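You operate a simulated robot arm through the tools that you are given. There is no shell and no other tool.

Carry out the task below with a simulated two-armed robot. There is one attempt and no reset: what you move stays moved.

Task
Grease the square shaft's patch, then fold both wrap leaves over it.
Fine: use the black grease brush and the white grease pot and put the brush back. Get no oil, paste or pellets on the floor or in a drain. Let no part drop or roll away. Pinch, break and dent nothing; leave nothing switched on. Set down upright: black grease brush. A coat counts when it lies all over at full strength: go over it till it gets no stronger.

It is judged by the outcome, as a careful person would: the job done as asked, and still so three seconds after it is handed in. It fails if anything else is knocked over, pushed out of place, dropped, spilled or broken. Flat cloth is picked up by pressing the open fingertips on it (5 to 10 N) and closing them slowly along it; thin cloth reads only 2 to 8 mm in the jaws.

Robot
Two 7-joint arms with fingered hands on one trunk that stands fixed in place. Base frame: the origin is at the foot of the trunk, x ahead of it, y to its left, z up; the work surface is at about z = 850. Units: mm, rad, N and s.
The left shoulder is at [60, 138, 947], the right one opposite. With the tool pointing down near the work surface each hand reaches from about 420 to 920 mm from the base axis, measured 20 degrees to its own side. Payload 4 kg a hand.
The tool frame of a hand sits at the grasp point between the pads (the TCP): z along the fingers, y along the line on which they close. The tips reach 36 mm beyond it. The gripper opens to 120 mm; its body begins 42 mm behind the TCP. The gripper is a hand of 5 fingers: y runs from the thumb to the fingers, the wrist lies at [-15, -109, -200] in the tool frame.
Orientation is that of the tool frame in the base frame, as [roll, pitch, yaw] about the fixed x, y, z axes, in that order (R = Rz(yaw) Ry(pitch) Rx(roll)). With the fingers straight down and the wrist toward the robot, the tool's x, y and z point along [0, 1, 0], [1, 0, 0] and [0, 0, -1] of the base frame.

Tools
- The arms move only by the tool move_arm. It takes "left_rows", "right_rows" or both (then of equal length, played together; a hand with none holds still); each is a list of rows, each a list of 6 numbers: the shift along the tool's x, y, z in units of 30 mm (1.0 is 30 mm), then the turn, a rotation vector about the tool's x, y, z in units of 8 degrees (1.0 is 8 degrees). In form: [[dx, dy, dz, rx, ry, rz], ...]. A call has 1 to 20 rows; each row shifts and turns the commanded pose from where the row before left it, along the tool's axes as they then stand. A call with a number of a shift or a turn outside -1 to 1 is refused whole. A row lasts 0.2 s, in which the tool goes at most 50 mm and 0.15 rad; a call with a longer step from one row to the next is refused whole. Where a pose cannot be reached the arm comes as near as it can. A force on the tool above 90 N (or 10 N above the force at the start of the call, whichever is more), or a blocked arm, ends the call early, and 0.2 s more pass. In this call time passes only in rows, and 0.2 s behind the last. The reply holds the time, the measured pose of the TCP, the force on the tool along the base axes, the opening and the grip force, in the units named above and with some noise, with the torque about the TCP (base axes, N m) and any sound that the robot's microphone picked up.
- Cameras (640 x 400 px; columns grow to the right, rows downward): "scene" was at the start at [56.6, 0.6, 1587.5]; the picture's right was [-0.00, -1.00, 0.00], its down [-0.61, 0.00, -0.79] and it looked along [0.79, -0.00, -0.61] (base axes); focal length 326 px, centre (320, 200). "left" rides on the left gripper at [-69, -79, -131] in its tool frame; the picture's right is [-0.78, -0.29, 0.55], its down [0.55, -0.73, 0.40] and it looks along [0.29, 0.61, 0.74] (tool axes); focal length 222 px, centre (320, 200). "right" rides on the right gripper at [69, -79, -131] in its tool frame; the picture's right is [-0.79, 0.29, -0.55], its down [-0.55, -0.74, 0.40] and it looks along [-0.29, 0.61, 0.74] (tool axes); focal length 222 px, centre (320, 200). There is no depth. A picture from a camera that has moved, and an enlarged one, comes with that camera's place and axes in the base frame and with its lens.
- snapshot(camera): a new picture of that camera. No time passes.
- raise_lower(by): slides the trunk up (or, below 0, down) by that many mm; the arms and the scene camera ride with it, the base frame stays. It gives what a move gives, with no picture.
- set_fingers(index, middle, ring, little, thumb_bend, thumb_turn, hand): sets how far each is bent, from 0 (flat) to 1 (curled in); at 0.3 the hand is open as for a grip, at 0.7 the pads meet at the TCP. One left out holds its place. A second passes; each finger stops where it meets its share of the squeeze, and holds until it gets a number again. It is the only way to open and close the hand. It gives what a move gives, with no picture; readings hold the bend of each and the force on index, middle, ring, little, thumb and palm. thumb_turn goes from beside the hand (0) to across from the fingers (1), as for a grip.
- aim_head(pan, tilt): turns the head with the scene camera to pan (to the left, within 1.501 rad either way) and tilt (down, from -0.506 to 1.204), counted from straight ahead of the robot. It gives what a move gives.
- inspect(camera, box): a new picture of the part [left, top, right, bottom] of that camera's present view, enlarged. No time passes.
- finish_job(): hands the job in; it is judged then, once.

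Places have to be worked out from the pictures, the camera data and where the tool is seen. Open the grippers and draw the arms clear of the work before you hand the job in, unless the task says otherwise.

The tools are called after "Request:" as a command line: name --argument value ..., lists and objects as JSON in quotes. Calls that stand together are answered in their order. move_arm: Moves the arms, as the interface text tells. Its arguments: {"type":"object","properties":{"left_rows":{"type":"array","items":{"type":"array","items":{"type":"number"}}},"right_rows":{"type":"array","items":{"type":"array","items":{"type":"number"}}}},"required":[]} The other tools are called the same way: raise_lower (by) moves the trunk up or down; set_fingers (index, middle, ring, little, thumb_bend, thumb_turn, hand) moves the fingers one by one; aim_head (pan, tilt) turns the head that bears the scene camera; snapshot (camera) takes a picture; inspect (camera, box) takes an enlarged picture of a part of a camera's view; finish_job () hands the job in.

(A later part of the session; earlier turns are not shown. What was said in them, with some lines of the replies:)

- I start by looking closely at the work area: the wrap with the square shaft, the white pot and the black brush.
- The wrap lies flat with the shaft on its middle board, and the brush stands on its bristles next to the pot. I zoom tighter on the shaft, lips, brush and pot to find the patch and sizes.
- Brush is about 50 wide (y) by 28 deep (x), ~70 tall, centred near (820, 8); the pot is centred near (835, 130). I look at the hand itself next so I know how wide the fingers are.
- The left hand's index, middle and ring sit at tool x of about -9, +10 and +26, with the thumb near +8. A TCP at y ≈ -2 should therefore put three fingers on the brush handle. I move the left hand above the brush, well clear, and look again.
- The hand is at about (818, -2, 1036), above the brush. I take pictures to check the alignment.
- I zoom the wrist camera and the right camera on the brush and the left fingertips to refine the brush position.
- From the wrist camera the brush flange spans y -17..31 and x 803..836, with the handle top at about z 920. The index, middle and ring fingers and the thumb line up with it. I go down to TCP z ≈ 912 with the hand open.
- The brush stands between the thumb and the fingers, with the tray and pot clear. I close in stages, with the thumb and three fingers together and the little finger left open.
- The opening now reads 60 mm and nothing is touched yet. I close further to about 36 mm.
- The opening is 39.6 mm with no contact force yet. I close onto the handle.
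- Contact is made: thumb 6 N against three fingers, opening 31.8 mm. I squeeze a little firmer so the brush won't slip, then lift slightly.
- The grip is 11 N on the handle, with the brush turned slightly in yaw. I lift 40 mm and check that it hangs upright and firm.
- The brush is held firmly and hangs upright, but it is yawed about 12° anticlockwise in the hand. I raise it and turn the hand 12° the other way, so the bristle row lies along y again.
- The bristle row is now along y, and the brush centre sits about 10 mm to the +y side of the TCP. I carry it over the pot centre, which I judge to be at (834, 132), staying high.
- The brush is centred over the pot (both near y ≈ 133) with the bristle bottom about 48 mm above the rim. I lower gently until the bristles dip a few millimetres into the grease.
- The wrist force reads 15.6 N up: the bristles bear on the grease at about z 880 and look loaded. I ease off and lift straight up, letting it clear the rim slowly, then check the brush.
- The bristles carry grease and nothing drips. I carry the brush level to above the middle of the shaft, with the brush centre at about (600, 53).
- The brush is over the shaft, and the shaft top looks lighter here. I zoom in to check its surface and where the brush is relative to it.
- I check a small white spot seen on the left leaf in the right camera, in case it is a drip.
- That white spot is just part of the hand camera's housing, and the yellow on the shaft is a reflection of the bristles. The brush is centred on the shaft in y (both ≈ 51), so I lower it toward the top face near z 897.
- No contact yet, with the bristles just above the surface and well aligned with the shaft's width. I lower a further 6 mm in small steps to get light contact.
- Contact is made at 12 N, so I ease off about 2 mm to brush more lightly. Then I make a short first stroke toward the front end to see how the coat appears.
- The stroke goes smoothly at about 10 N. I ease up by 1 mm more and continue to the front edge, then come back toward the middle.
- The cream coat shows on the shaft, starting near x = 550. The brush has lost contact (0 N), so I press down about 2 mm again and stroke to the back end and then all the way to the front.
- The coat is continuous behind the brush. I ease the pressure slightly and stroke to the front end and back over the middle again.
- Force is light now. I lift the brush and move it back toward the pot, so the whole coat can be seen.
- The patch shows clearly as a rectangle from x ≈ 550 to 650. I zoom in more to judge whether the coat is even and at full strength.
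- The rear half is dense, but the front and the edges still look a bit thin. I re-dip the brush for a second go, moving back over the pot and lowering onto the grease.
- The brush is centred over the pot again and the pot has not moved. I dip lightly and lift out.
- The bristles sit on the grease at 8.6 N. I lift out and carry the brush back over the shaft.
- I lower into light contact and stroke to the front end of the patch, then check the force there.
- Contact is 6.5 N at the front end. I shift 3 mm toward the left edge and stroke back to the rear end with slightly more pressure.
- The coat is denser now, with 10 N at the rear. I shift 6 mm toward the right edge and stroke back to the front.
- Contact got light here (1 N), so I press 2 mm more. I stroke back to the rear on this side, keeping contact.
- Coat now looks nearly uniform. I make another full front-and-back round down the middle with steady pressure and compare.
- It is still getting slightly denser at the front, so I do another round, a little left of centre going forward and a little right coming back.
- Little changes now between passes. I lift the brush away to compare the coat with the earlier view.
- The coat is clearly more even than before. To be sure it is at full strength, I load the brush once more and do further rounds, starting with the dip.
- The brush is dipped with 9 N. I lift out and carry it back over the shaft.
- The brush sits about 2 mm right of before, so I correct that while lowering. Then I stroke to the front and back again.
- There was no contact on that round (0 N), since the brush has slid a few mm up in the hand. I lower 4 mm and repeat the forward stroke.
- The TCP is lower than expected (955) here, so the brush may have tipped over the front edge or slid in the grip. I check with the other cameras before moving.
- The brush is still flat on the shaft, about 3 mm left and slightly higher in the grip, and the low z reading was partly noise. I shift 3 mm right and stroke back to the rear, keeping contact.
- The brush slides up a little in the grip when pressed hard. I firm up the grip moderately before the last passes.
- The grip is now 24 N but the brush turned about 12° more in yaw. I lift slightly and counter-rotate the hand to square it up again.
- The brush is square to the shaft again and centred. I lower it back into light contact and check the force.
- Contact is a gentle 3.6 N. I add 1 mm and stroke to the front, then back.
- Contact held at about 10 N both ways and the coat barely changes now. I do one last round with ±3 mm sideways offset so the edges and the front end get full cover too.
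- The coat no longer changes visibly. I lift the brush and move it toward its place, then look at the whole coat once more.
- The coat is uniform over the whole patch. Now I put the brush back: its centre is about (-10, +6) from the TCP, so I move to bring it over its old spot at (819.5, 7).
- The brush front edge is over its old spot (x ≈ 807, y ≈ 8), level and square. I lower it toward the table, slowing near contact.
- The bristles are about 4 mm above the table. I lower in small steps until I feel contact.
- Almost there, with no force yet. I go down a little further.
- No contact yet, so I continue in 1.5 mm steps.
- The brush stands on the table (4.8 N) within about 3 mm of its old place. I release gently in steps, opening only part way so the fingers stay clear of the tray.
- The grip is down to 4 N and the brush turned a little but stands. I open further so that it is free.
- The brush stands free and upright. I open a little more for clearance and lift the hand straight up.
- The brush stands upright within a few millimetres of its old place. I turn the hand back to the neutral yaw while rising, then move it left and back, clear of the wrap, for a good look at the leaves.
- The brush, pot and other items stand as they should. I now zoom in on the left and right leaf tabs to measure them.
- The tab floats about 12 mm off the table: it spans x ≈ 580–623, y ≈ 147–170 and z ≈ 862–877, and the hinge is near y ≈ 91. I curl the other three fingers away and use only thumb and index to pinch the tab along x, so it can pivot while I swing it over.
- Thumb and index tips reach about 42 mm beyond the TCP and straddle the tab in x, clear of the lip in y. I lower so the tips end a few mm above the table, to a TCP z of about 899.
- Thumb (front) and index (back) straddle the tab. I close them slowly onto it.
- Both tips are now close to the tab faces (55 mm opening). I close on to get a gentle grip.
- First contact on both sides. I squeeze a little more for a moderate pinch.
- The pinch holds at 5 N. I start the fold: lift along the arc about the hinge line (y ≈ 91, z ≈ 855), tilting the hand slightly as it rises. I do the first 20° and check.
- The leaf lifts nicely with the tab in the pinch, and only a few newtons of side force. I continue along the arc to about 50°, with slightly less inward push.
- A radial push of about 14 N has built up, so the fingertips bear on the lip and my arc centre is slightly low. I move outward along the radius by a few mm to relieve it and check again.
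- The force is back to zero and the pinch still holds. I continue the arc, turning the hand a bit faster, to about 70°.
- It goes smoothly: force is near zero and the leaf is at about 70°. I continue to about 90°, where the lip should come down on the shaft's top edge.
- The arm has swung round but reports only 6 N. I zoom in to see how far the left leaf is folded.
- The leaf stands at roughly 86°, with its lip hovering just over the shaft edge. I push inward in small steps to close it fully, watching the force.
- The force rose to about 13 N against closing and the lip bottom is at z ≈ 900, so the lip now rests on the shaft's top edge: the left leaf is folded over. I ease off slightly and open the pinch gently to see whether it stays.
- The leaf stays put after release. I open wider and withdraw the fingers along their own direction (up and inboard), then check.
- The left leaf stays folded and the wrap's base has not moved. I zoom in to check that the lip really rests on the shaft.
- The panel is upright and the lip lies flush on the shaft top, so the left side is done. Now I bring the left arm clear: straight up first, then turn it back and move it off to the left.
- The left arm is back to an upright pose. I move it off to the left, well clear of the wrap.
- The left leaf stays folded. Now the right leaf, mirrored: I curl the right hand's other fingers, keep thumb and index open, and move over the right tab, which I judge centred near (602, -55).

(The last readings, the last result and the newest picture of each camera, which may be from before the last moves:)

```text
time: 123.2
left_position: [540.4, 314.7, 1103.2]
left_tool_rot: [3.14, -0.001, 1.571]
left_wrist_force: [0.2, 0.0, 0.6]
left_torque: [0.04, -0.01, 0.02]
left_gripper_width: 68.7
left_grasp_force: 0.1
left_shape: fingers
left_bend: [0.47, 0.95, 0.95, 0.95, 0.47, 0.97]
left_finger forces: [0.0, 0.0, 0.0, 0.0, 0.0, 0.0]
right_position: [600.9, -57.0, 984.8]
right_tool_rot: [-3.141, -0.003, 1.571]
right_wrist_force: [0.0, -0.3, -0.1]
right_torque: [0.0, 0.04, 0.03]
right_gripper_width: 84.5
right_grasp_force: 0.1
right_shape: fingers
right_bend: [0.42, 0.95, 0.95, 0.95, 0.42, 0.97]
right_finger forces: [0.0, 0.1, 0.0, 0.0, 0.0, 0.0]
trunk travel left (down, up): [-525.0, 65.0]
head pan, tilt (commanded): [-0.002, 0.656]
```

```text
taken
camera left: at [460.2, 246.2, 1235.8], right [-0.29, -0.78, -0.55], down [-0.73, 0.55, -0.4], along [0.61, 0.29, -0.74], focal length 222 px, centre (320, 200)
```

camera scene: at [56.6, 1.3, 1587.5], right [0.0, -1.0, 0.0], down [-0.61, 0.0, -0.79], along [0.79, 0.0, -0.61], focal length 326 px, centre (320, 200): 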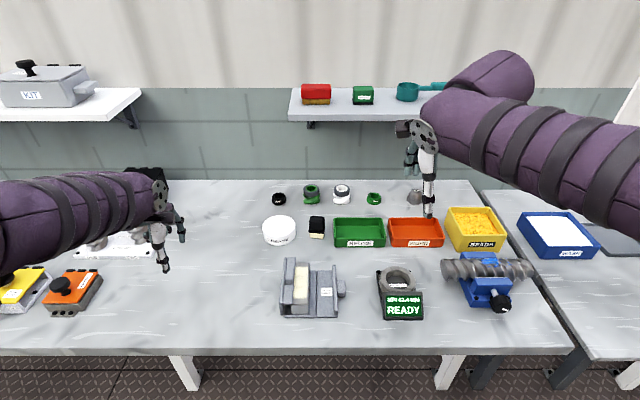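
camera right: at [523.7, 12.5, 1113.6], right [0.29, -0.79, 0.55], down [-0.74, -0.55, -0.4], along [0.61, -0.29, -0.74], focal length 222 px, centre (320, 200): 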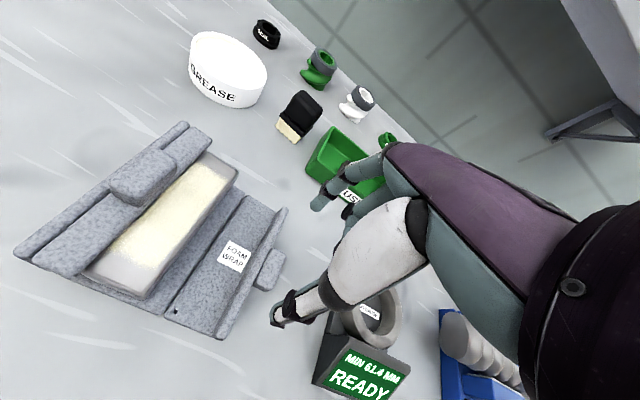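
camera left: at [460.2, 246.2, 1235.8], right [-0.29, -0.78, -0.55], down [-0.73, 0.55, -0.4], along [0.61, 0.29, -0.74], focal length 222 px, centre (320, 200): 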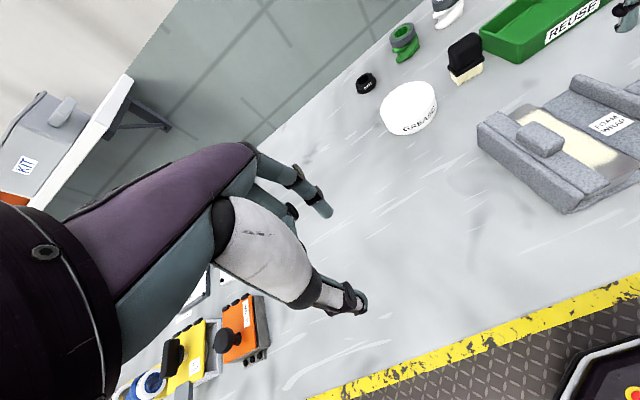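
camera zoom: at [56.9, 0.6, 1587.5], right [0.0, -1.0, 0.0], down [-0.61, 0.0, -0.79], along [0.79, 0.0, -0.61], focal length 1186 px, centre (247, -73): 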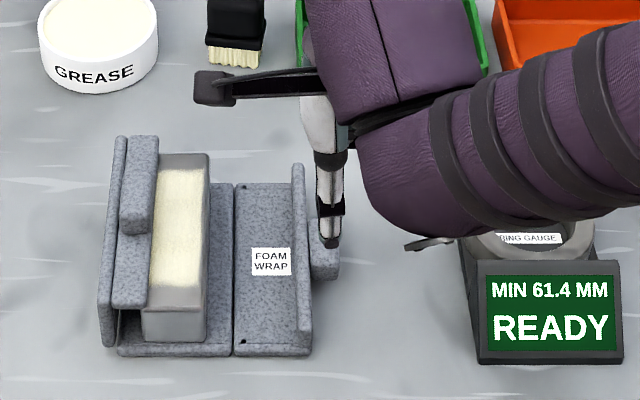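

Index and thumb line up with the right tab. I shift 2 mm outward for lip clearance and lower to the same height as on the left side.

Request:
move_arm --right_rows '[[-0.067, -0.02, 0.8, 0, 0, 0], [0, 0, 0.8, 0, 0, 0], [0, 0, 0.6, 0, 0, 0], [0, 0, 0.35, 0, 0, 0], [0, 0, 0.2, 0, 0, 0]]'

Request:
inspect --camera "right" --box '[190, 160, 390, 360]'

Request:
inspect --camera "scene" --box '[320, 240, 400, 320]'

```text
time: 124.4
left_position: [538.5, 315.5, 1104.6]
left_tool_rot: [3.141, 0.003, 1.569]
left_wrist_force: [-0.4, -0.2, -0.7]
left_torque: [0.01, -0.04, -0.05]
left_gripper_width: 68.6
left_grasp_force: 0.0
left_shape: fingers
left_bend: [0.47, 0.95, 0.95, 0.95, 0.47, 0.97]
left_finger forces: [0.0, 0.0, 0.0, 0.0, 0.0, 0.0]
right_position: [601.6, -60.2, 901.2]
right_tool_rot: [-3.141, 0.001, 1.571]
right_wrist_force: [0.2, -0.3, 0.9]
right_torque: [-0.01, -0.04, -0.04]
right_gripper_width: 84.6
right_grasp_force: 0.1
right_shape: fingers
right_bend: [0.42, 0.95, 0.95, 0.95, 0.42, 0.97]
right_finger forces: [0.5, 0.0, 0.0, 0.0, 0.1, 0.0]
trunk travel left (down, up): [-525.0, 65.0]
head pan, tilt (commanded): [-0.002, 0.656]
```

```text
2.00 times, centred on (290, 260) of right
camera zoom: at [523.8, 10.5, 1030.7], right [0.29, -0.79, 0.55], down [-0.74, -0.55, -0.4], along [0.61, -0.29, -0.74], focal length 444 px, centre (380, 80)
```

zoom: 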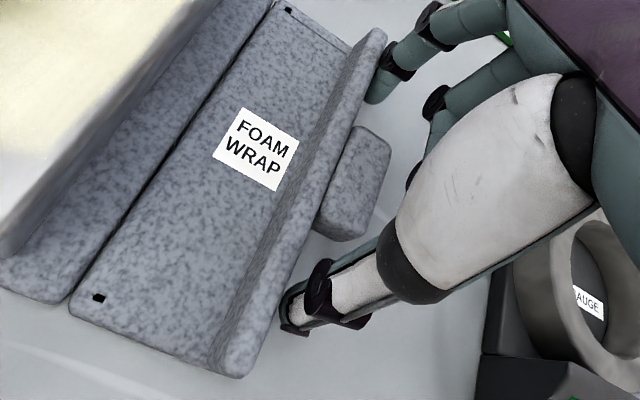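

```text
5.00 times, centred on (360, 280) of scene
camera zoom: at [56.9, 0.5, 1587.5], right [0.0, -1.0, 0.0], down [-0.61, 0.0, -0.79], along [0.79, 0.0, -0.61], focal length 1631 px, centre (120, -200)
```

zoom: 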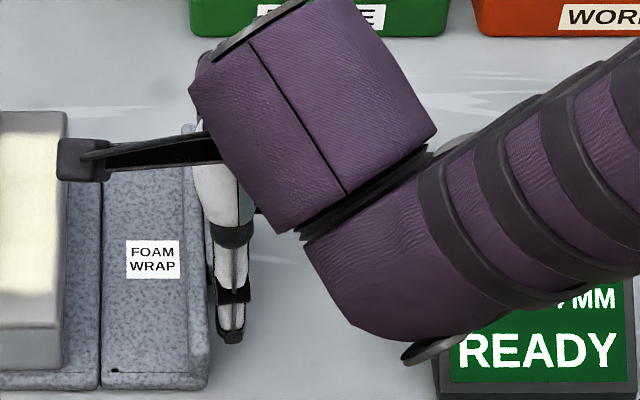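

The index reads a faint 0.5 N, nearly touching the lip, so I move 2 mm further out. Then I close the pinch partway.

Request:
move_arm --right_rows '[[-0.067, 0, 0, 0, 0, 0], [0, 0, 0, 0, 0, 0]]'

Request:
set_fingers --hand "right" --index 0.52 --thumb_bend 0.52

Request:
inspect --camera "right" --box '[190, 160, 390, 360]'

```text
time: 125.0
left_position: [539.1, 314.6, 1103.3]
left_tool_rot: [-3.14, -0.002, 1.572]
left_wrist_force: [0.4, 0.1, 0.7]
left_torque: [-0.03, 0.02, -0.01]
left_gripper_width: 68.3
left_grasp_force: 0.1
left_shape: fingers
left_bend: [0.47, 0.95, 0.95, 0.95, 0.47, 0.97]
left_finger forces: [0.0, 0.0, 0.1, 0.0, 0.0, 0.0]
right_position: [600.9, -61.6, 900.6]
right_tool_rot: [-3.141, 0.001, 1.572]
right_wrist_force: [0.2, 0.1, -0.1]
right_torque: [0.02, 0.0, 0.02]
right_gripper_width: 84.4
right_grasp_force: 0.1
right_shape: fingers
right_bend: [0.42, 0.95, 0.95, 0.95, 0.42, 0.97]
right_finger forces: [0.0, 0.0, 0.0, 0.0, 0.0, 0.0]
trunk travel left (down, up): [-525.0, 65.0]
head pan, tilt (commanded): [-0.002, 0.656]
```

```text
time: 126.0
left_position: [540.1, 314.5, 1103.7]
left_tool_rot: [-3.14, 0.0, 1.572]
left_wrist_force: [0.6, 0.4, 0.9]
left_torque: [-0.02, 0.01, 0.02]
left_gripper_width: 68.8
left_grasp_force: 0.1
left_shape: fingers
left_bend: [0.47, 0.95, 0.95, 0.95, 0.47, 0.97]
left_finger forces: [0.0, 0.0, 0.0, 0.0, 0.1, 0.1]
right_position: [600.5, -61.3, 901.8]
right_tool_rot: [3.141, 0.0, 1.572]
right_wrist_force: [0.4, -0.5, 0.0]
right_torque: [0.03, -0.03, -0.02]
right_gripper_width: 54.3
right_grasp_force: 0.1
right_shape: fingers
right_bend: [0.52, 0.95, 0.95, 0.95, 0.52, 0.97]
right_finger forces: [0.1, 0.1, 0.0, 0.0, 0.1, 0.0]
trunk travel left (down, up): [-525.0, 65.0]
head pan, tilt (commanded): [-0.002, 0.656]
```

```text
2.00 times, centred on (290, 260) of right
camera zoom: at [523.7, 8.5, 1030.4], right [0.29, -0.79, 0.55], down [-0.74, -0.55, -0.4], along [0.61, -0.29, -0.74], focal length 444 px, centre (380, 80)
```

zoom: 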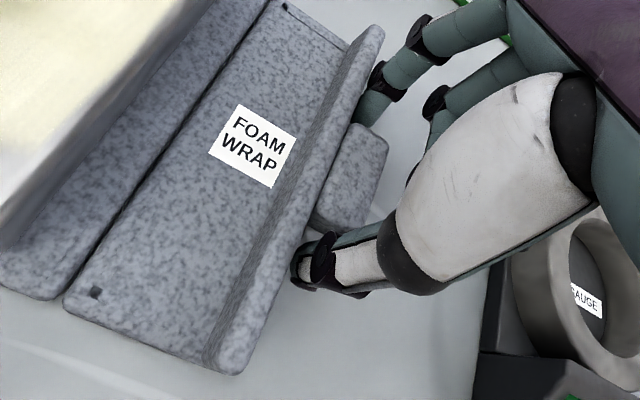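

Clear and aligned. I close onto the tab with a moderate pinch.

Request:
set_fingers --hand "right" --index 0.58 --thumb_bend 0.58

Request:
set_fingers --hand "right" --index 0.63 --thumb_bend 0.62

Request:
inspect --camera "right" --box '[190, 160, 390, 360]'

```text
time: 127.0
left_position: [540.1, 314.6, 1103.4]
left_tool_rot: [-3.141, 0.001, 1.571]
left_wrist_force: [-0.9, -0.2, 0.8]
left_torque: [0.0, -0.01, 0.0]
left_gripper_width: 68.6
left_grasp_force: 0.0
left_shape: fingers
left_bend: [0.47, 0.95, 0.95, 0.95, 0.47, 0.97]
left_finger forces: [0.1, 0.0, 0.0, 0.1, 0.0, 0.0]
right_position: [601.4, -62.6, 899.6]
right_tool_rot: [-3.141, 0.0, 1.572]
right_wrist_force: [-0.6, -0.7, -0.4]
right_torque: [0.01, 0.05, 0.0]
right_gripper_width: 42.1
right_grasp_force: 1.1
right_shape: fingers
right_bend: [0.56, 0.95, 0.95, 0.95, 0.56, 0.97]
right_finger forces: [0.6, 0.0, 0.0, 0.0, 1.3, 0.0]
trunk travel left (down, up): [-525.0, 65.0]
head pan, tilt (commanded): [-0.002, 0.656]
```

```text
time: 128.0
left_position: [539.3, 314.9, 1104.1]
left_tool_rot: [3.14, 0.002, 1.568]
left_wrist_force: [-0.5, 0.4, 0.2]
left_torque: [0.01, 0.04, 0.0]
left_gripper_width: 68.6
left_grasp_force: 0.0
left_shape: fingers
left_bend: [0.47, 0.95, 0.95, 0.95, 0.47, 0.97]
left_finger forces: [0.1, 0.0, 0.0, 0.0, 0.1, 0.1]
right_position: [601.3, -61.0, 900.1]
right_tool_rot: [3.141, 0.0, 1.57]
right_wrist_force: [0.3, -1.3, -0.2]
right_torque: [-0.05, -0.07, 0.0]
right_gripper_width: 39.5
right_grasp_force: 5.8
right_shape: fingers
right_bend: [0.58, 0.95, 0.95, 0.95, 0.58, 0.97]
right_finger forces: [5.7, 0.1, 0.0, 0.0, 5.4, 0.0]
trunk travel left (down, up): [-525.0, 65.0]
head pan, tilt (commanded): [-0.002, 0.656]
```

```text
2.00 times, centred on (290, 260) of right
camera zoom: at [523.8, 8.3, 1030.4], right [0.29, -0.79, 0.55], down [-0.74, -0.55, -0.4], along [0.61, -0.29, -0.74], focal length 444 px, centre (380, 80)
```

zoom: 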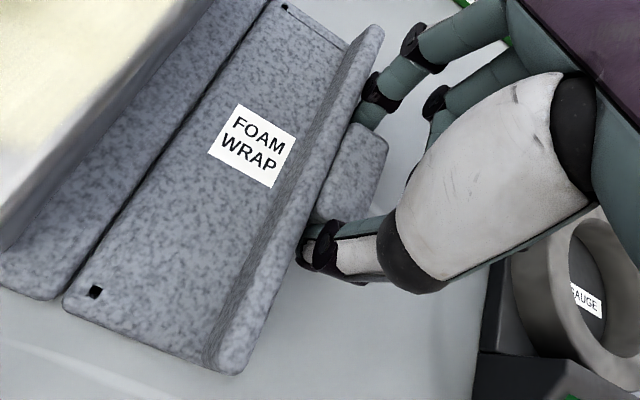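

The right tab is pinched at about 5.5 N. I start the mirrored arc about the right hinge (y ≈ 11.5, z ≈ 860), tilting the hand a bit faster this time, and pause at 30°.

Request:
move_arm --right_rows '[[0.08, 0, -0.206, 0, -0.25, 0], [0.08, 0, -0.206, 0, -0.25, 0], [0.101, 0, -0.201, 0, -0.25, 0], [0.101, 0, -0.201, 0, -0.25, 0], [0.123, 0, -0.19, 0, -0.25, 0], [0.123, 0, -0.19, 0, -0.25, 0]]'

Request:
inspect --camera "right" --box '[150, 120, 390, 360]'

Request:
inspect --camera "left" --box '[440, 40, 640, 240]'

```text
time: 129.4
left_position: [539.4, 314.5, 1103.7]
left_tool_rot: [3.141, 0.0, 1.571]
left_wrist_force: [1.0, -0.3, 0.2]
left_torque: [0.02, 0.02, 0.01]
left_gripper_width: 68.5
left_grasp_force: 0.1
left_shape: fingers
left_bend: [0.47, 0.95, 0.95, 0.95, 0.47, 0.97]
left_finger forces: [0.1, 0.1, 0.1, 0.0, 0.0, 0.0]
right_position: [601.6, -41.5, 934.3]
right_tool_rot: [-3.141, 0.209, 1.568]
right_wrist_force: [0.0, -0.7, -0.4]
right_torque: [-0.12, 0.01, -0.02]
right_gripper_width: 39.8
right_grasp_force: 5.5
right_shape: fingers
right_bend: [0.58, 0.95, 0.95, 0.95, 0.58, 0.97]
right_finger forces: [5.4, 0.0, 0.0, 0.0, 5.4, 0.1]
trunk travel left (down, up): [-525.0, 65.0]
head pan, tilt (commanded): [-0.002, 0.656]
```

```text
1.67 times, centred on (270, 240) of right
camera zoom: at [524.0, 55.6, 1046.5], right [0.29, -0.65, 0.7], down [-0.74, -0.62, -0.27], along [0.61, -0.43, -0.66], focal length 370 px, centre (403, 133)
```

zoom: 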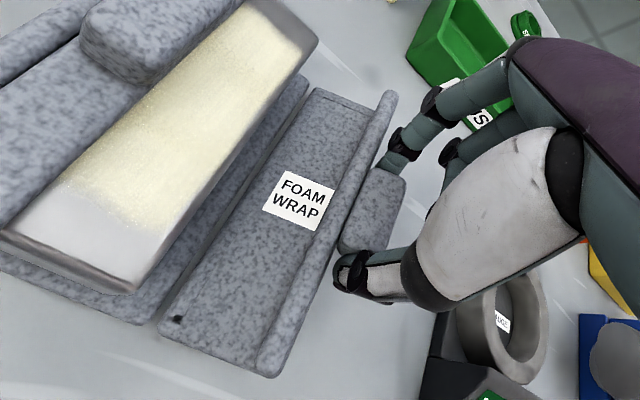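

```text
2.00 times, centred on (540, 140) of left
camera zoom: at [460.1, 246.3, 1235.8], right [-0.29, -0.79, -0.55], down [-0.73, 0.55, -0.4], along [0.61, 0.29, -0.74], focal length 444 px, centre (-120, 320)
```

zoom: 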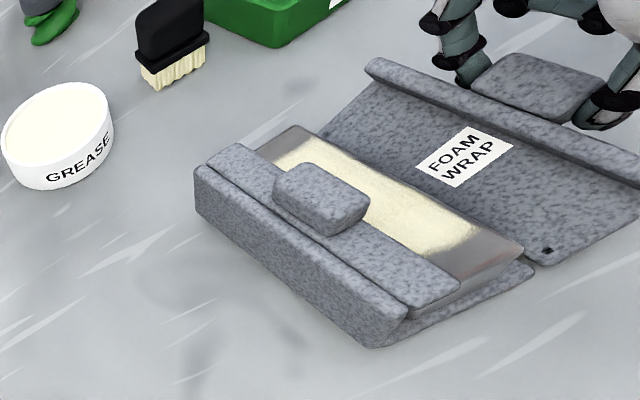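

Forces stay near zero and the left leaf is undisturbed. I continue the arc to about 60°.

Request:
move_arm --right_rows '[[0.141, 0, -0.183, 0, -0.25, 0], [0.141, 0, -0.183, 0, -0.25, 0], [0.161, 0, -0.17, 0, -0.25, 0], [0.161, 0, -0.17, 0, -0.25, 0], [0.18, 0, -0.156, 0, -0.25, 0], [0.18, 0, -0.156, 0, -0.25, 0]]'

Request:
inspect --camera "right" --box '[150, 120, 390, 360]'

Request:
inspect --camera "left" --box '[440, 40, 640, 240]'

```text
time: 130.8
left_position: [539.1, 314.0, 1103.2]
left_tool_rot: [-3.141, 0.001, 1.572]
left_wrist_force: [-0.1, -0.2, 0.0]
left_torque: [-0.01, 0.0, 0.01]
left_gripper_width: 68.7
left_grasp_force: 0.1
left_shape: fingers
left_bend: [0.47, 0.95, 0.95, 0.95, 0.47, 0.97]
left_finger forces: [0.0, 0.0, 0.1, 0.1, 0.1, 0.0]
right_position: [601.2, -4.2, 954.9]
right_tool_rot: [-3.139, 0.418, 1.572]
right_wrist_force: [-0.6, 0.6, -0.8]
right_torque: [0.03, -0.02, -0.01]
right_gripper_width: 39.5
right_grasp_force: 4.5
right_shape: fingers
right_bend: [0.58, 0.95, 0.95, 0.95, 0.58, 0.97]
right_finger forces: [5.3, 0.0, 0.0, 0.0, 4.9, 0.0]
trunk travel left (down, up): [-525.0, 65.0]
head pan, tilt (commanded): [-0.002, 0.656]
```

```text
1.67 times, centred on (270, 240) of right
camera zoom: at [523.7, 114.1, 1045.2], right [0.29, -0.49, 0.82], down [-0.74, -0.66, -0.14], along [0.61, -0.56, -0.56], focal length 370 px, centre (403, 133)
```

zoom: 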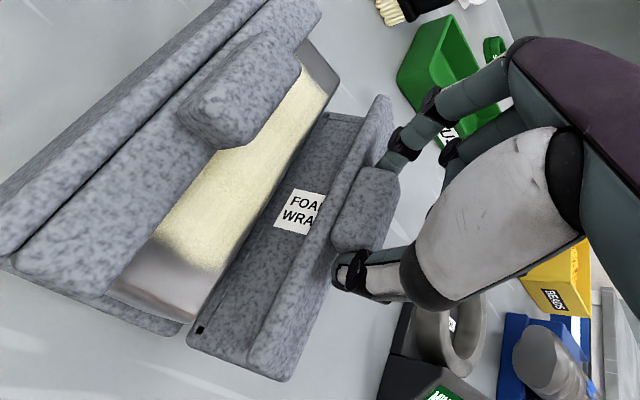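

```text
2.00 times, centred on (540, 140) of left
camera zoom: at [460.2, 246.6, 1235.7], right [-0.29, -0.79, -0.55], down [-0.73, 0.55, -0.4], along [0.61, 0.29, -0.74], focal length 444 px, centre (-120, 320)
```

zoom: 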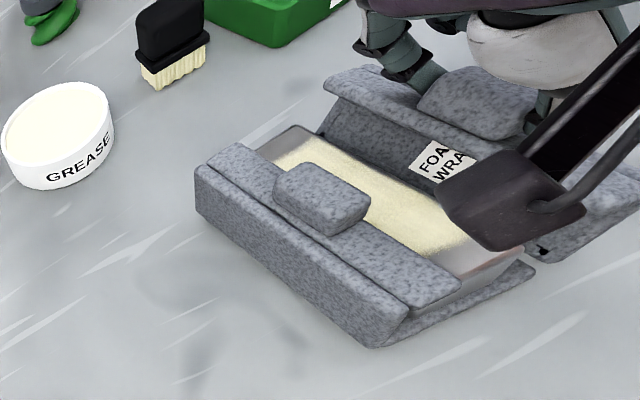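

All is smooth at about 60°. I go on to about 85–90°, watching clearance over the left leaf.

Request:
move_arm --right_rows '[[0.194, 0, -0.142, 0, -0.25, 0], [0.194, 0, -0.142, 0, -0.25, 0], [0.207, 0, -0.122, 0, -0.25, 0], [0.207, 0, -0.122, 0, -0.25, 0], [0.22, 0, -0.104, 0, -0.25, 0]]'

Request:
inspect --camera "right" --box '[150, 120, 390, 360]'

Request:
inspect --camera "left" --box '[440, 40, 640, 240]'

Request:
inspect --camera "scene" --box '[260, 230, 350, 325]'

```text
time: 132.0
left_position: [540.9, 314.6, 1104.7]
left_tool_rot: [3.141, 0.002, 1.57]
left_wrist_force: [0.0, -0.3, 0.7]
left_torque: [0.0, -0.03, 0.0]
left_gripper_width: 68.6
left_grasp_force: 0.1
left_shape: fingers
left_bend: [0.47, 0.95, 0.95, 0.95, 0.47, 0.97]
left_finger forces: [0.0, 0.0, 0.1, 0.0, 0.0, 0.0]
right_position: [601.2, 30.4, 956.8]
right_tool_rot: [-3.14, 0.593, 1.572]
right_wrist_force: [-1.7, -0.5, -2.7]
right_torque: [0.01, -0.01, -0.03]
right_gripper_width: 39.5
right_grasp_force: 5.1
right_shape: fingers
right_bend: [0.58, 0.95, 0.95, 0.95, 0.58, 0.97]
right_finger forces: [4.6, 0.0, 0.0, 0.0, 5.5, 0.0]
trunk travel left (down, up): [-525.0, 65.0]
head pan, tilt (commanded): [-0.002, 0.656]
```

```text
1.67 times, centred on (270, 240) of right
camera zoom: at [524.0, 162.5, 1025.7], right [0.29, -0.34, 0.89], down [-0.74, -0.68, -0.02], along [0.61, -0.65, -0.45], focal length 370 px, centre (403, 133)
```

zoom: 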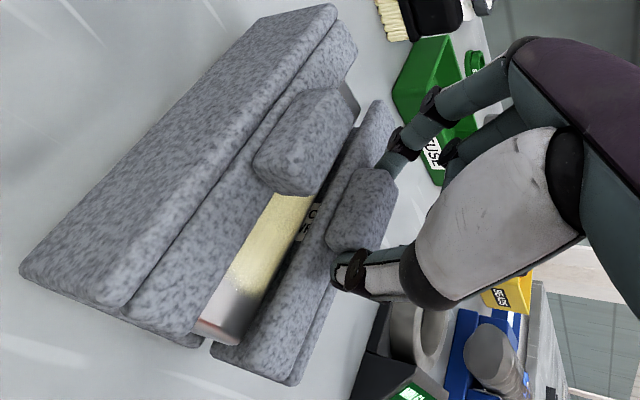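

```text
2.00 times, centred on (540, 140) of left
camera zoom: at [460.3, 246.5, 1235.6], right [-0.29, -0.79, -0.55], down [-0.73, 0.55, -0.4], along [0.61, 0.29, -0.74], focal length 444 px, centre (-120, 320)
```

zoom: 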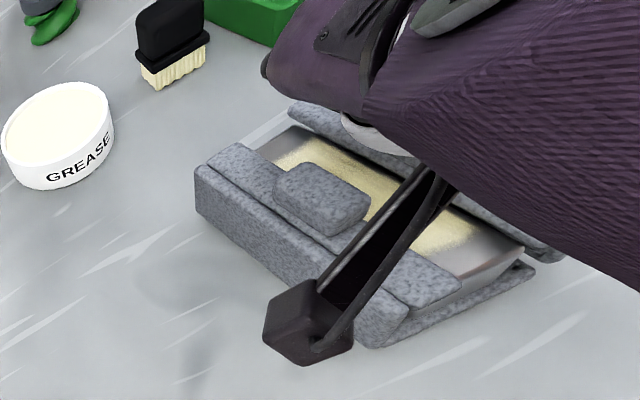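

```text
4.21 times, centred on (305, 278) of scene
camera zoom: at [57.1, 0.9, 1587.5], right [0.0, -1.0, 0.0], down [-0.61, 0.0, -0.79], along [0.79, 0.0, -0.61], focal length 1373 px, centre (383, -126)
```

zoom: 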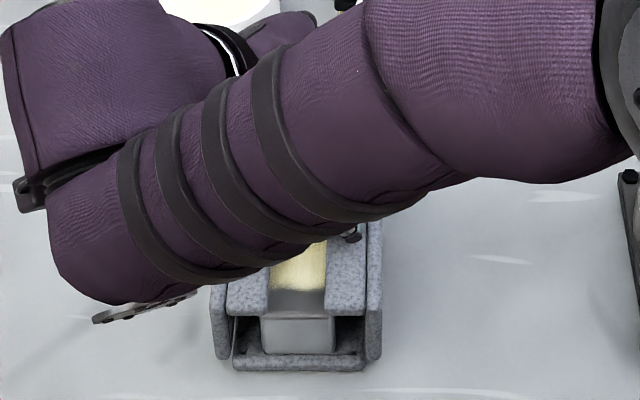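

The right leaf is nearly upright and mirrors the left. I make the last small steps inward until the lip meets the shaft top, watching the force.

Request:
move_arm --right_rows '[[0.22, 0, -0.104, 0, -0.25, 0], [0.095, 0, -0.048, 0, 0, 0]]'

Request:
inspect --camera "right" --box '[150, 120, 390, 360]'

Request:
inspect --camera "scene" --box '[280, 280, 350, 325]'

```text
time: 132.6
left_position: [540.7, 314.4, 1103.6]
left_tool_rot: [-3.141, -0.001, 1.568]
left_wrist_force: [1.3, 0.0, -0.3]
left_torque: [0.0, -0.01, 0.01]
left_gripper_width: 68.6
left_grasp_force: 0.1
left_shape: fingers
left_bend: [0.47, 0.95, 0.95, 0.95, 0.47, 0.97]
left_finger forces: [0.1, 0.0, 0.0, 0.1, 0.1, 0.0]
right_position: [601.3, 39.3, 956.9]
right_tool_rot: [3.14, 0.63, 1.566]
right_wrist_force: [-0.6, -7.4, 0.1]
right_torque: [-0.2, -0.05, -0.02]
right_gripper_width: 39.4
right_grasp_force: 5.0
right_shape: fingers
right_bend: [0.58, 0.95, 0.95, 0.95, 0.58, 0.98]
right_finger forces: [4.8, 0.1, 0.0, 0.1, 5.7, 0.0]
trunk travel left (down, up): [-525.0, 65.0]
head pan, tilt (commanded): [-0.002, 0.656]
```

```text
1.67 times, centred on (270, 240) of right
camera zoom: at [524.4, 174.4, 1020.0], right [0.29, -0.31, 0.9], down [-0.74, -0.68, 0.0], along [0.61, -0.67, -0.43], focal length 370 px, centre (403, 133)
```

zoom: 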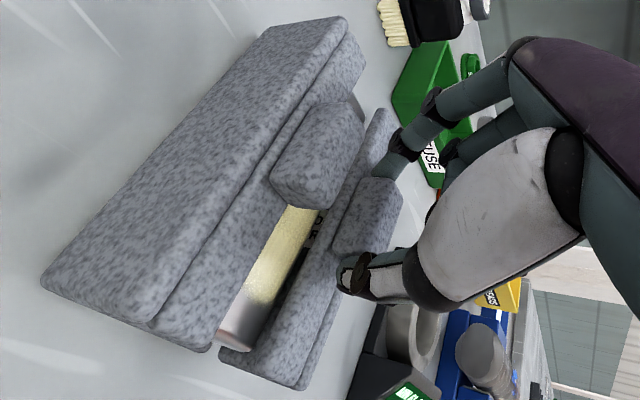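

```text
8.89 times, centred on (315, 302) of scene
camera zoom: at [56.7, -0.2, 1587.6], right [0.0, -1.0, 0.0], down [-0.61, 0.0, -0.79], along [0.79, 0.0, -0.61], focal length 2899 px, centre (364, -711)
```

zoom: 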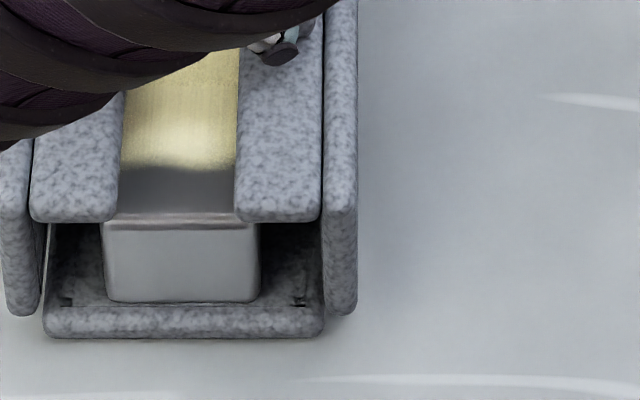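

The two sides now look symmetrical, with 7 N of resistance. I add one more small push to be sure the right lip is fully down.

Request:
move_arm --right_rows '[[0.08, 0, -0.02, 0, 0, 0], [0, 0, 0, 0, 0, 0]]'

Request:
inspect --camera "scene" --box '[280, 280, 350, 325]'

```text
time: 133.2
left_position: [539.3, 314.1, 1103.3]
left_tool_rot: [-3.141, 0.0, 1.568]
left_wrist_force: [0.1, 0.2, -0.2]
left_torque: [-0.02, 0.01, -0.01]
left_gripper_width: 68.3
left_grasp_force: 0.1
left_shape: fingers
left_bend: [0.47, 0.95, 0.95, 0.95, 0.47, 0.97]
left_finger forces: [0.0, 0.1, 0.0, 0.0, 0.0, 0.0]
right_position: [600.8, 43.4, 955.1]
right_tool_rot: [3.139, 0.628, 1.567]
right_wrist_force: [1.1, -7.2, 2.4]
right_torque: [-0.26, -0.04, 0.01]
right_gripper_width: 39.8
right_grasp_force: 5.2
right_shape: fingers
right_bend: [0.58, 0.95, 0.95, 0.95, 0.58, 0.98]
right_finger forces: [6.1, 0.0, 0.0, 0.0, 4.5, 0.0]
trunk travel left (down, up): [-525.0, 65.0]
head pan, tilt (commanded): [-0.002, 0.656]
```

```text
8.89 times, centred on (315, 302) of scene
camera zoom: at [56.7, -0.2, 1587.6], right [0.0, -1.0, 0.0], down [-0.61, 0.0, -0.79], along [0.79, 0.0, -0.61], focal length 2899 px, centre (364, -711)
```

zoom: 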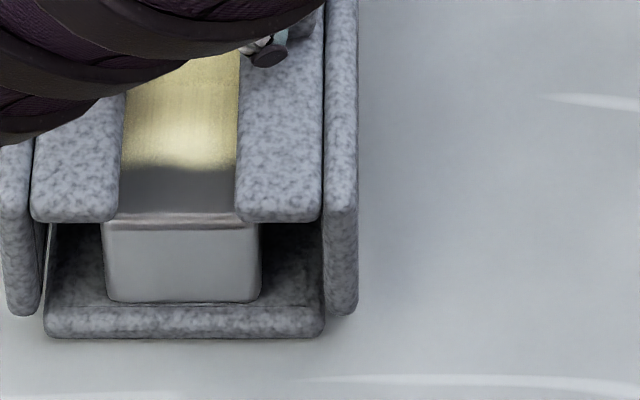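

The leaf no longer moves with the extra push, so it is at its stop. I ease off slightly and open the pinch.

Request:
move_arm --right_rows '[[-0.07, 0, 0, 0, 0, 0], [0, 0, 0, 0, 0, 0]]'

Request:
set_fingers --hand "right" --index 0.55 --thumb_bend 0.55

Request:
set_fingers --hand "right" --index 0.47 --thumb_bend 0.47

Request:
inspect --camera "scene" --box '[280, 280, 350, 325]'

Request:
inspect --camera "right" --box '[150, 120, 390, 360]'

```text
time: 133.8
left_position: [538.8, 314.8, 1102.8]
left_tool_rot: [3.14, 0.0, 1.572]
left_wrist_force: [0.9, 0.6, 0.2]
left_torque: [-0.02, -0.03, 0.01]
left_gripper_width: 68.5
left_grasp_force: 0.1
left_shape: fingers
left_bend: [0.47, 0.95, 0.95, 0.95, 0.47, 0.97]
left_finger forces: [0.0, 0.1, 0.0, 0.0, 0.1, 0.1]
right_position: [601.0, 42.5, 955.1]
right_tool_rot: [-3.14, 0.629, 1.572]
right_wrist_force: [1.3, -2.6, 0.8]
right_torque: [-0.17, -0.06, 0.04]
right_gripper_width: 39.8
right_grasp_force: 4.4
right_shape: fingers
right_bend: [0.58, 0.95, 0.95, 0.95, 0.58, 0.98]
right_finger forces: [6.0, 0.0, 0.1, 0.0, 4.6, 0.1]
trunk travel left (down, up): [-525.0, 65.0]
head pan, tilt (commanded): [-0.002, 0.656]
```

```text
time: 134.8
left_position: [540.1, 315.3, 1104.5]
left_tool_rot: [3.141, 0.0, 1.571]
left_wrist_force: [-0.1, -0.4, 0.5]
left_torque: [-0.01, 0.01, -0.01]
left_gripper_width: 68.6
left_grasp_force: 0.1
left_shape: fingers
left_bend: [0.47, 0.95, 0.95, 0.95, 0.47, 0.97]
left_finger forces: [0.1, 0.1, 0.0, 0.1, 0.0, 0.1]
right_position: [601.5, 42.6, 957.5]
right_tool_rot: [3.14, 0.627, 1.569]
right_wrist_force: [0.9, 0.2, 0.2]
right_torque: [-0.03, -0.02, -0.02]
right_gripper_width: 44.6
right_grasp_force: 0.0
right_shape: fingers
right_bend: [0.55, 0.95, 0.95, 0.95, 0.55, 0.97]
right_finger forces: [0.0, 0.1, 0.1, 0.0, 0.1, 0.0]
trunk travel left (down, up): [-525.0, 65.0]
head pan, tilt (commanded): [-0.002, 0.656]
```

```text
time: 135.8
left_position: [539.8, 313.4, 1103.3]
left_tool_rot: [3.141, 0.0, 1.572]
left_wrist_force: [0.4, 0.0, -0.3]
left_torque: [0.01, 0.01, -0.01]
left_gripper_width: 68.8
left_grasp_force: 0.1
left_shape: fingers
left_bend: [0.47, 0.95, 0.95, 0.95, 0.47, 0.97]
left_finger forces: [0.0, 0.0, 0.0, 0.1, 0.0, 0.0]
right_position: [600.1, 42.5, 957.0]
right_tool_rot: [3.141, 0.629, 1.571]
right_wrist_force: [0.2, 0.2, 0.6]
right_torque: [-0.01, -0.06, 0.0]
right_gripper_width: 68.5
right_grasp_force: 0.0
right_shape: fingers
right_bend: [0.47, 0.95, 0.95, 0.95, 0.47, 0.97]
right_finger forces: [0.1, 0.1, 0.0, 0.1, 0.0, 0.0]
trunk travel left (down, up): [-525.0, 65.0]
head pan, tilt (commanded): [-0.002, 0.656]
```

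```text
8.89 times, centred on (315, 302) of scene
camera zoom: at [56.7, 0.7, 1587.5], right [0.0, -1.0, 0.0], down [-0.61, 0.0, -0.79], along [0.79, 0.0, -0.61], focal length 2899 px, centre (364, -711)
```

zoom: 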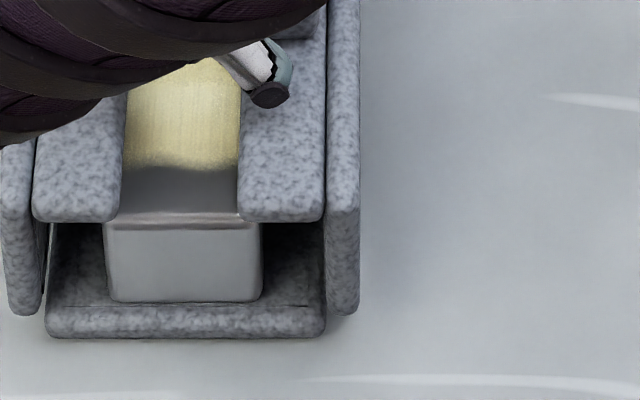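

```text
1.67 times, centred on (270, 240) of right
camera zoom: at [523.6, 176.6, 1020.1], right [0.29, -0.31, 0.9], down [-0.74, -0.68, 0.0], along [0.61, -0.67, -0.43], focal length 370 px, centre (403, 133)
```

zoom: 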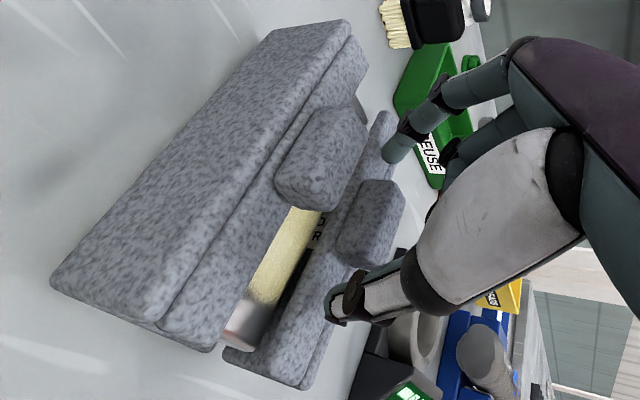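

The right leaf stays up after release, symmetrical with the left. I raise the right hand straight up away from the tab, then turn it back upright.

Request:
move_arm --right_rows '[[-0.196, 0, -0.27, 0, 0, 0], [-0.313, 0, -0.431, 0, 0, 0], [-0.392, 0, -0.54, 0, 0, 0], [-0.431, 0, -0.593, 0, 0, 0], [-0.431, 0, -0.593, 0, 0, 0]]'

Request:
inspect --camera "right" --box '[100, 120, 390, 380]'

Request:
inspect --camera "left" --box '[440, 40, 640, 240]'

```text
time: 137.0
left_position: [538.3, 314.0, 1103.7]
left_tool_rot: [-3.14, 0.0, 1.57]
left_wrist_force: [-0.1, 0.1, -0.7]
left_torque: [-0.01, -0.02, 0.01]
left_gripper_width: 68.3
left_grasp_force: 0.1
left_shape: fingers
left_bend: [0.47, 0.95, 0.95, 0.95, 0.47, 0.97]
left_finger forces: [0.1, 0.0, 0.0, 0.1, 0.1, 0.0]
right_position: [600.7, 41.6, 1045.8]
right_tool_rot: [3.14, 0.628, 1.571]
right_wrist_force: [-0.7, 0.8, 0.3]
right_torque: [0.02, 0.0, -0.03]
right_gripper_width: 68.6
right_grasp_force: 0.2
right_shape: fingers
right_bend: [0.47, 0.95, 0.95, 0.95, 0.47, 0.97]
right_finger forces: [0.1, 0.0, 0.1, 0.0, 0.1, 0.1]
trunk travel left (down, up): [-525.0, 65.0]
head pan, tilt (commanded): [-0.002, 0.656]
```

```text
1.54 times, centred on (245, 250) of right
camera zoom: at [523.7, 175.8, 1110.2], right [0.29, -0.31, 0.9], down [-0.74, -0.68, 0.0], along [0.61, -0.67, -0.43], focal length 342 px, centre (435, 123)
```

zoom: 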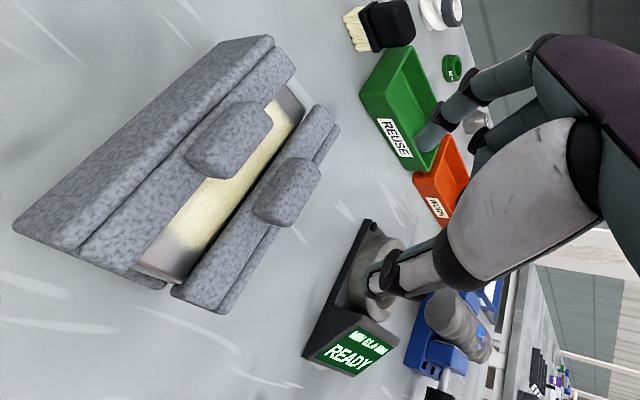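

```text
2.00 times, centred on (540, 140) of left
camera zoom: at [459.8, 246.3, 1235.9], right [-0.29, -0.79, -0.55], down [-0.73, 0.55, -0.4], along [0.61, 0.29, -0.74], focal length 444 px, centre (-120, 320)
```

zoom: 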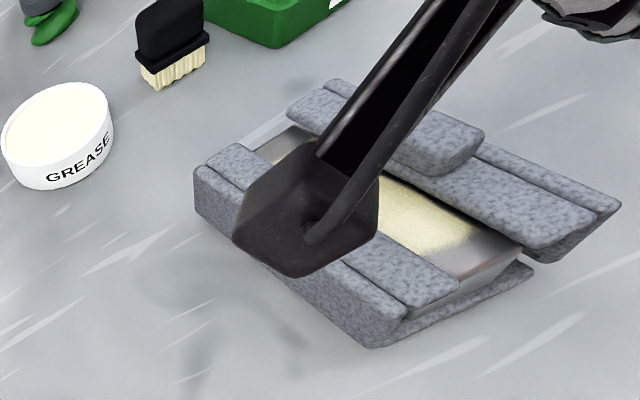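

Both leaves are folded and stay. I turn the right hand upright and draw it back to the right and up, clear of the work.

Request:
move_arm --right_rows '[[0, 0, 0, 0, 0.5, 0], [0, 0, 0, 0, 0.5, 0], [0, 0, 0, 0, 0.5, 0], [0, 0, 0, 0, 0.5, 0], [0, 0, 0, 0, 0.5, 0], [0, 0, 0, 0, 0.5, 0], [0, 0, 0, 0, 0.5, 0], [0, 0, 0, 0, 0.5, 0], [0, 0, 0, 0, 0.5, 0]]'

Request:
move_arm --right_rows '[[-0.7, -0.1, -0.6, 0, 0, 0], [-0.8, -0.1, -0.6, 0, 0, 0], [-0.9, -0.15, -0.6, 0, 0, 0], [-0.9, -0.2, -0.6, 0, 0, 0], [-0.9, -0.2, -0.6, 0, 0, 0], [-0.9, -0.2, -0.6, 0, 0, 0], [-0.9, -0.2, -0.6, 0, 0, 0], [-0.9, -0.2, -0.6, 0, 0, 0], [-0.9, -0.2, -0.6, 0, 0, 0]]'

Request:
snapshot --camera "scene"

Request:
inspect --camera "scene" --box '[260, 240, 350, 325]'

Request:
inspect --camera "left" --box '[440, 40, 640, 240]'

Request:
inspect --camera "right" --box '[0, 120, 280, 320]'

```text
time: 139.0
left_position: [539.1, 314.7, 1104.9]
left_tool_rot: [-3.141, 0.0, 1.571]
left_wrist_force: [-0.3, -0.5, -0.9]
left_torque: [-0.06, 0.04, 0.0]
left_gripper_width: 68.6
left_grasp_force: 0.0
left_shape: fingers
left_bend: [0.47, 0.95, 0.95, 0.95, 0.47, 0.97]
left_finger forces: [0.1, 0.0, 0.1, 0.0, 0.1, 0.1]
right_position: [600.8, 41.3, 1046.1]
right_tool_rot: [3.141, 0.001, 1.571]
right_wrist_force: [-0.3, 0.2, 0.8]
right_torque: [0.0, 0.01, 0.0]
right_gripper_width: 68.6
right_grasp_force: 0.0
right_shape: fingers
right_bend: [0.47, 0.95, 0.95, 0.95, 0.47, 0.97]
right_finger forces: [0.0, 0.0, 0.0, 0.1, 0.0, 0.0]
trunk travel left (down, up): [-525.0, 65.0]
head pan, tilt (commanded): [-0.002, 0.656]
```

```text
time: 141.0
left_position: [538.4, 314.6, 1104.2]
left_tool_rot: [-3.141, -0.001, 1.571]
left_wrist_force: [1.0, -0.3, 0.0]
left_torque: [0.01, 0.01, -0.04]
left_gripper_width: 68.7
left_grasp_force: 0.1
left_shape: fingers
left_bend: [0.47, 0.95, 0.95, 0.95, 0.47, 0.97]
left_finger forces: [0.0, 0.1, 0.0, 0.0, 0.0, 0.0]
right_position: [554.6, -192.8, 1210.1]
right_tool_rot: [3.141, -0.001, 1.571]
right_wrist_force: [0.6, 0.7, 0.4]
right_torque: [-0.01, -0.01, 0.03]
right_gripper_width: 68.2
right_grasp_force: 0.1
right_shape: fingers
right_bend: [0.47, 0.95, 0.95, 0.95, 0.47, 0.97]
right_finger forces: [0.1, 0.0, 0.1, 0.1, 0.0, 0.0]
trunk travel left (down, up): [-525.0, 65.0]
head pan, tilt (commanded): [-0.002, 0.656]
```

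```text
taken
camera scene: at [56.3, 0.2, 1587.5], right [0.0, -1.0, 0.0], down [-0.61, 0.0, -0.79], along [0.79, 0.0, -0.61], focal length 326 px, centre (320, 200)
```

scene: 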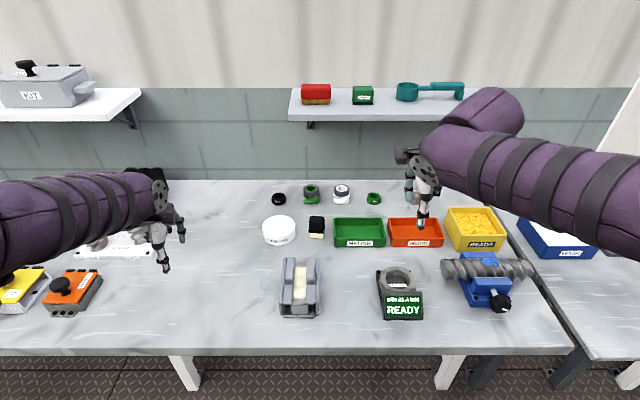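

```text
4.71 times, centred on (305, 282) of scene
camera zoom: at [56.3, 0.2, 1587.5], right [0.0, -1.0, 0.0], down [-0.61, 0.0, -0.79], along [0.79, 0.0, -0.61], focal length 1535 px, centre (391, -188)
```

zoom: 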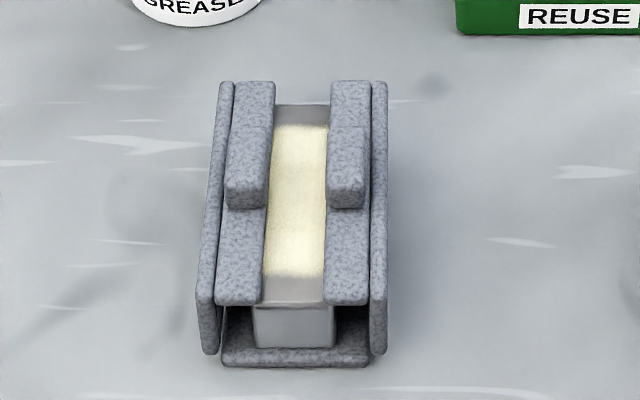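

```text
2.00 times, centred on (540, 140) of left
camera zoom: at [459.7, 245.9, 1236.0], right [-0.29, -0.78, -0.55], down [-0.73, 0.55, -0.4], along [0.61, 0.29, -0.74], focal length 444 px, centre (-120, 320)
```

zoom: 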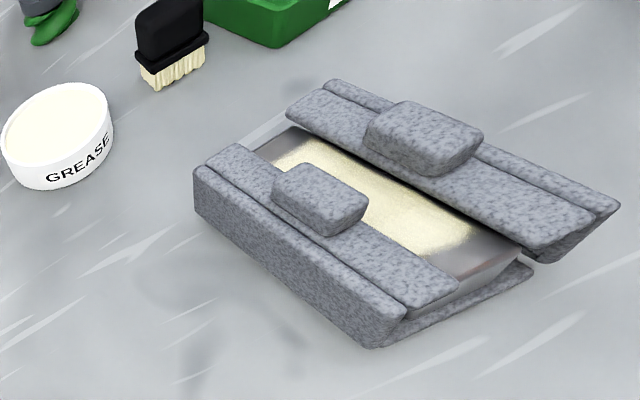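

```text
2.00 times, centred on (140, 220) of right
camera zoom: at [476.9, -122.6, 1338.7], right [0.29, -0.78, 0.55], down [-0.73, -0.55, -0.4], along [0.61, -0.29, -0.74], focal length 444 px, centre (680, 160)
```

zoom: 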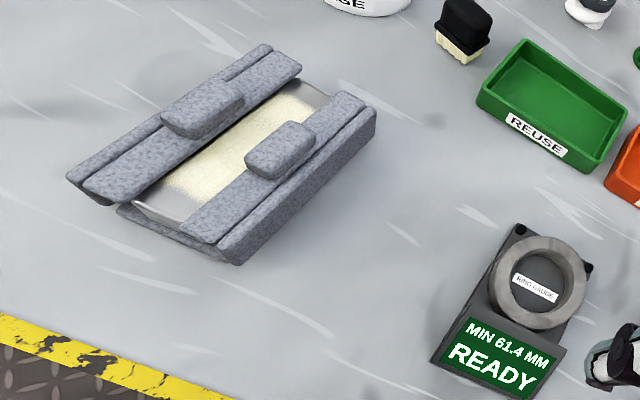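

Both leaves stand folded to their stop with the lips over the shaft, symmetrical and steady, and nothing else has moved. I open both hands fully now that they are clear of everything.

Request:
set_fingers --hand "left" --index 0.3 --middle 0.3 --ring 0.3 --little 0.3 --thumb_bend 0.3

Request:
set_fingers --hand "right" --index 0.3 --middle 0.3 --ring 0.3 --little 0.3 --thumb_bend 0.3

Request:
inspect --camera "scene" --box '[270, 250, 340, 325]'

Request:
inspect --camera "scene" --box '[250, 170, 400, 270]'

Request:
inspect --camera "scene" --box '[200, 240, 440, 400]'

```text
time: 142.0
left_position: [539.7, 314.9, 1103.6]
left_tool_rot: [3.14, 0.001, 1.571]
left_wrist_force: [0.0, -1.2, 0.4]
left_torque: [0.02, -0.03, 0.02]
left_gripper_width: 118.8
left_grasp_force: 0.0
left_shape: fingers
left_bend: [0.3, 0.3, 0.3, 0.3, 0.3, 0.97]
left_finger forces: [0.0, 0.1, 0.1, 0.1, 0.0, 0.1]
right_position: [554.6, -192.3, 1209.1]
right_tool_rot: [-3.141, 0.001, 1.57]
right_wrist_force: [0.7, 0.0, 0.0]
right_torque: [-0.05, 0.01, 0.01]
right_gripper_width: 68.4
right_grasp_force: 0.0
right_shape: fingers
right_bend: [0.47, 0.95, 0.95, 0.95, 0.47, 0.97]
right_finger forces: [0.1, 0.1, 0.0, 0.1, 0.1, 0.0]
trunk travel left (down, up): [-525.0, 65.0]
head pan, tilt (commanded): [-0.002, 0.656]
```

```text
time: 143.0
left_position: [540.6, 314.4, 1103.9]
left_tool_rot: [3.141, 0.001, 1.57]
left_wrist_force: [-0.3, 0.0, 0.1]
left_torque: [-0.04, 0.02, 0.0]
left_gripper_width: 118.6
left_grasp_force: 0.0
left_shape: fingers
left_bend: [0.3, 0.3, 0.3, 0.3, 0.3, 0.97]
left_finger forces: [0.0, 0.0, 0.0, 0.0, 0.0, 0.1]
right_position: [555.2, -192.1, 1209.5]
right_tool_rot: [-3.141, -0.001, 1.571]
right_wrist_force: [-0.1, 0.1, -1.1]
right_torque: [-0.02, 0.0, -0.02]
right_gripper_width: 118.6
right_grasp_force: 0.2
right_shape: fingers
right_bend: [0.3, 0.3, 0.3, 0.3, 0.3, 0.97]
right_finger forces: [0.0, 0.0, 0.1, 0.0, 0.0, 0.0]
trunk travel left (down, up): [-525.0, 65.0]
head pan, tilt (commanded): [-0.002, 0.656]
```

```text
5.33 times, centred on (305, 288) of scene
camera zoom: at [56.7, 0.6, 1587.5], right [0.0, -1.0, 0.0], down [-0.61, 0.0, -0.79], along [0.79, 0.0, -0.61], focal length 1740 px, centre (400, -267)
```

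zoom: 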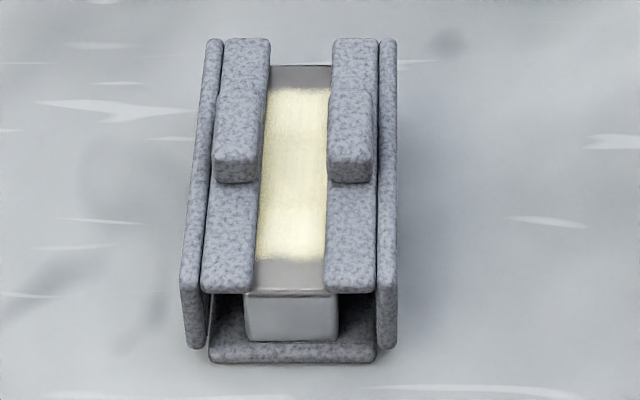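

```text
4.00 times, centred on (325, 220) of scene
camera zoom: at [56.7, 0.6, 1587.5], right [0.0, -1.0, 0.0], down [-0.61, 0.0, -0.79], along [0.79, 0.0, -0.61], focal length 1305 px, centre (300, 120)
```

zoom: 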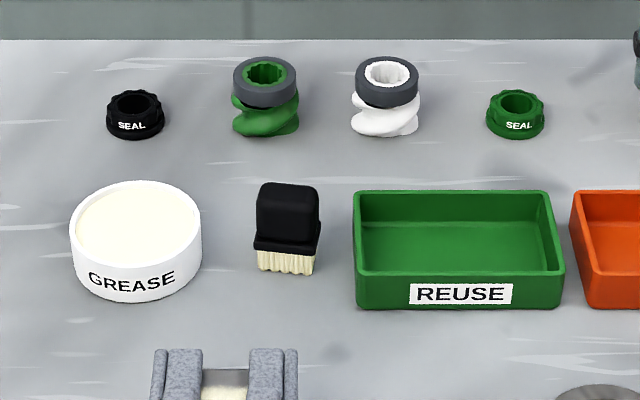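

```text
2.50 times, centred on (320, 320) of scene
camera zoom: at [56.7, 0.6, 1587.5], right [0.0, -1.0, 0.0], down [-0.61, 0.0, -0.79], along [0.79, 0.0, -0.61], focal length 815 px, centre (320, -100)
```

zoom: 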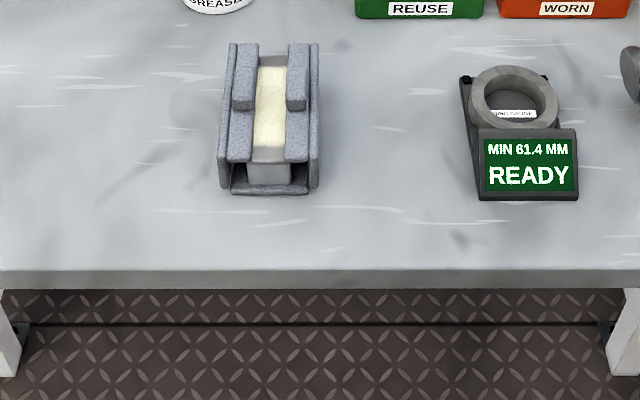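

The work looks complete. The patch is fully coated, both leaves are folded and steady, and the brush stands upright in its place beside the pot. There are no spills, both hands are open and clear, and I hand the job in.

Request:
finish_job

```text
The job is handed in.
```

I greased the square shaft's patch, folded both wrap leaves over it, and handed the job in. The tool only confirmed the hand-in; I have no verdict on whether it passed.

- **Grease coat:** I dipped the black brush in the white pot three times and brushed until the coat stopped looking any stronger. It covered the whole patch evenly before I folded the leaves.
- **Leaves:** Both are folded up to where they stop moving, about 90°, and held there after release. At that stop the foam lips cover only the edges of the shaft top, so a strip of the greased patch still shows between them. I did not force them further.
- **Brush:** It stands upright on its bristles within several millimetres of where it was, turned slightly from its original angle.
- **Surroundings:** The last pictures showed no spills and nothing else out of place. Both hands are open and clear of the work.
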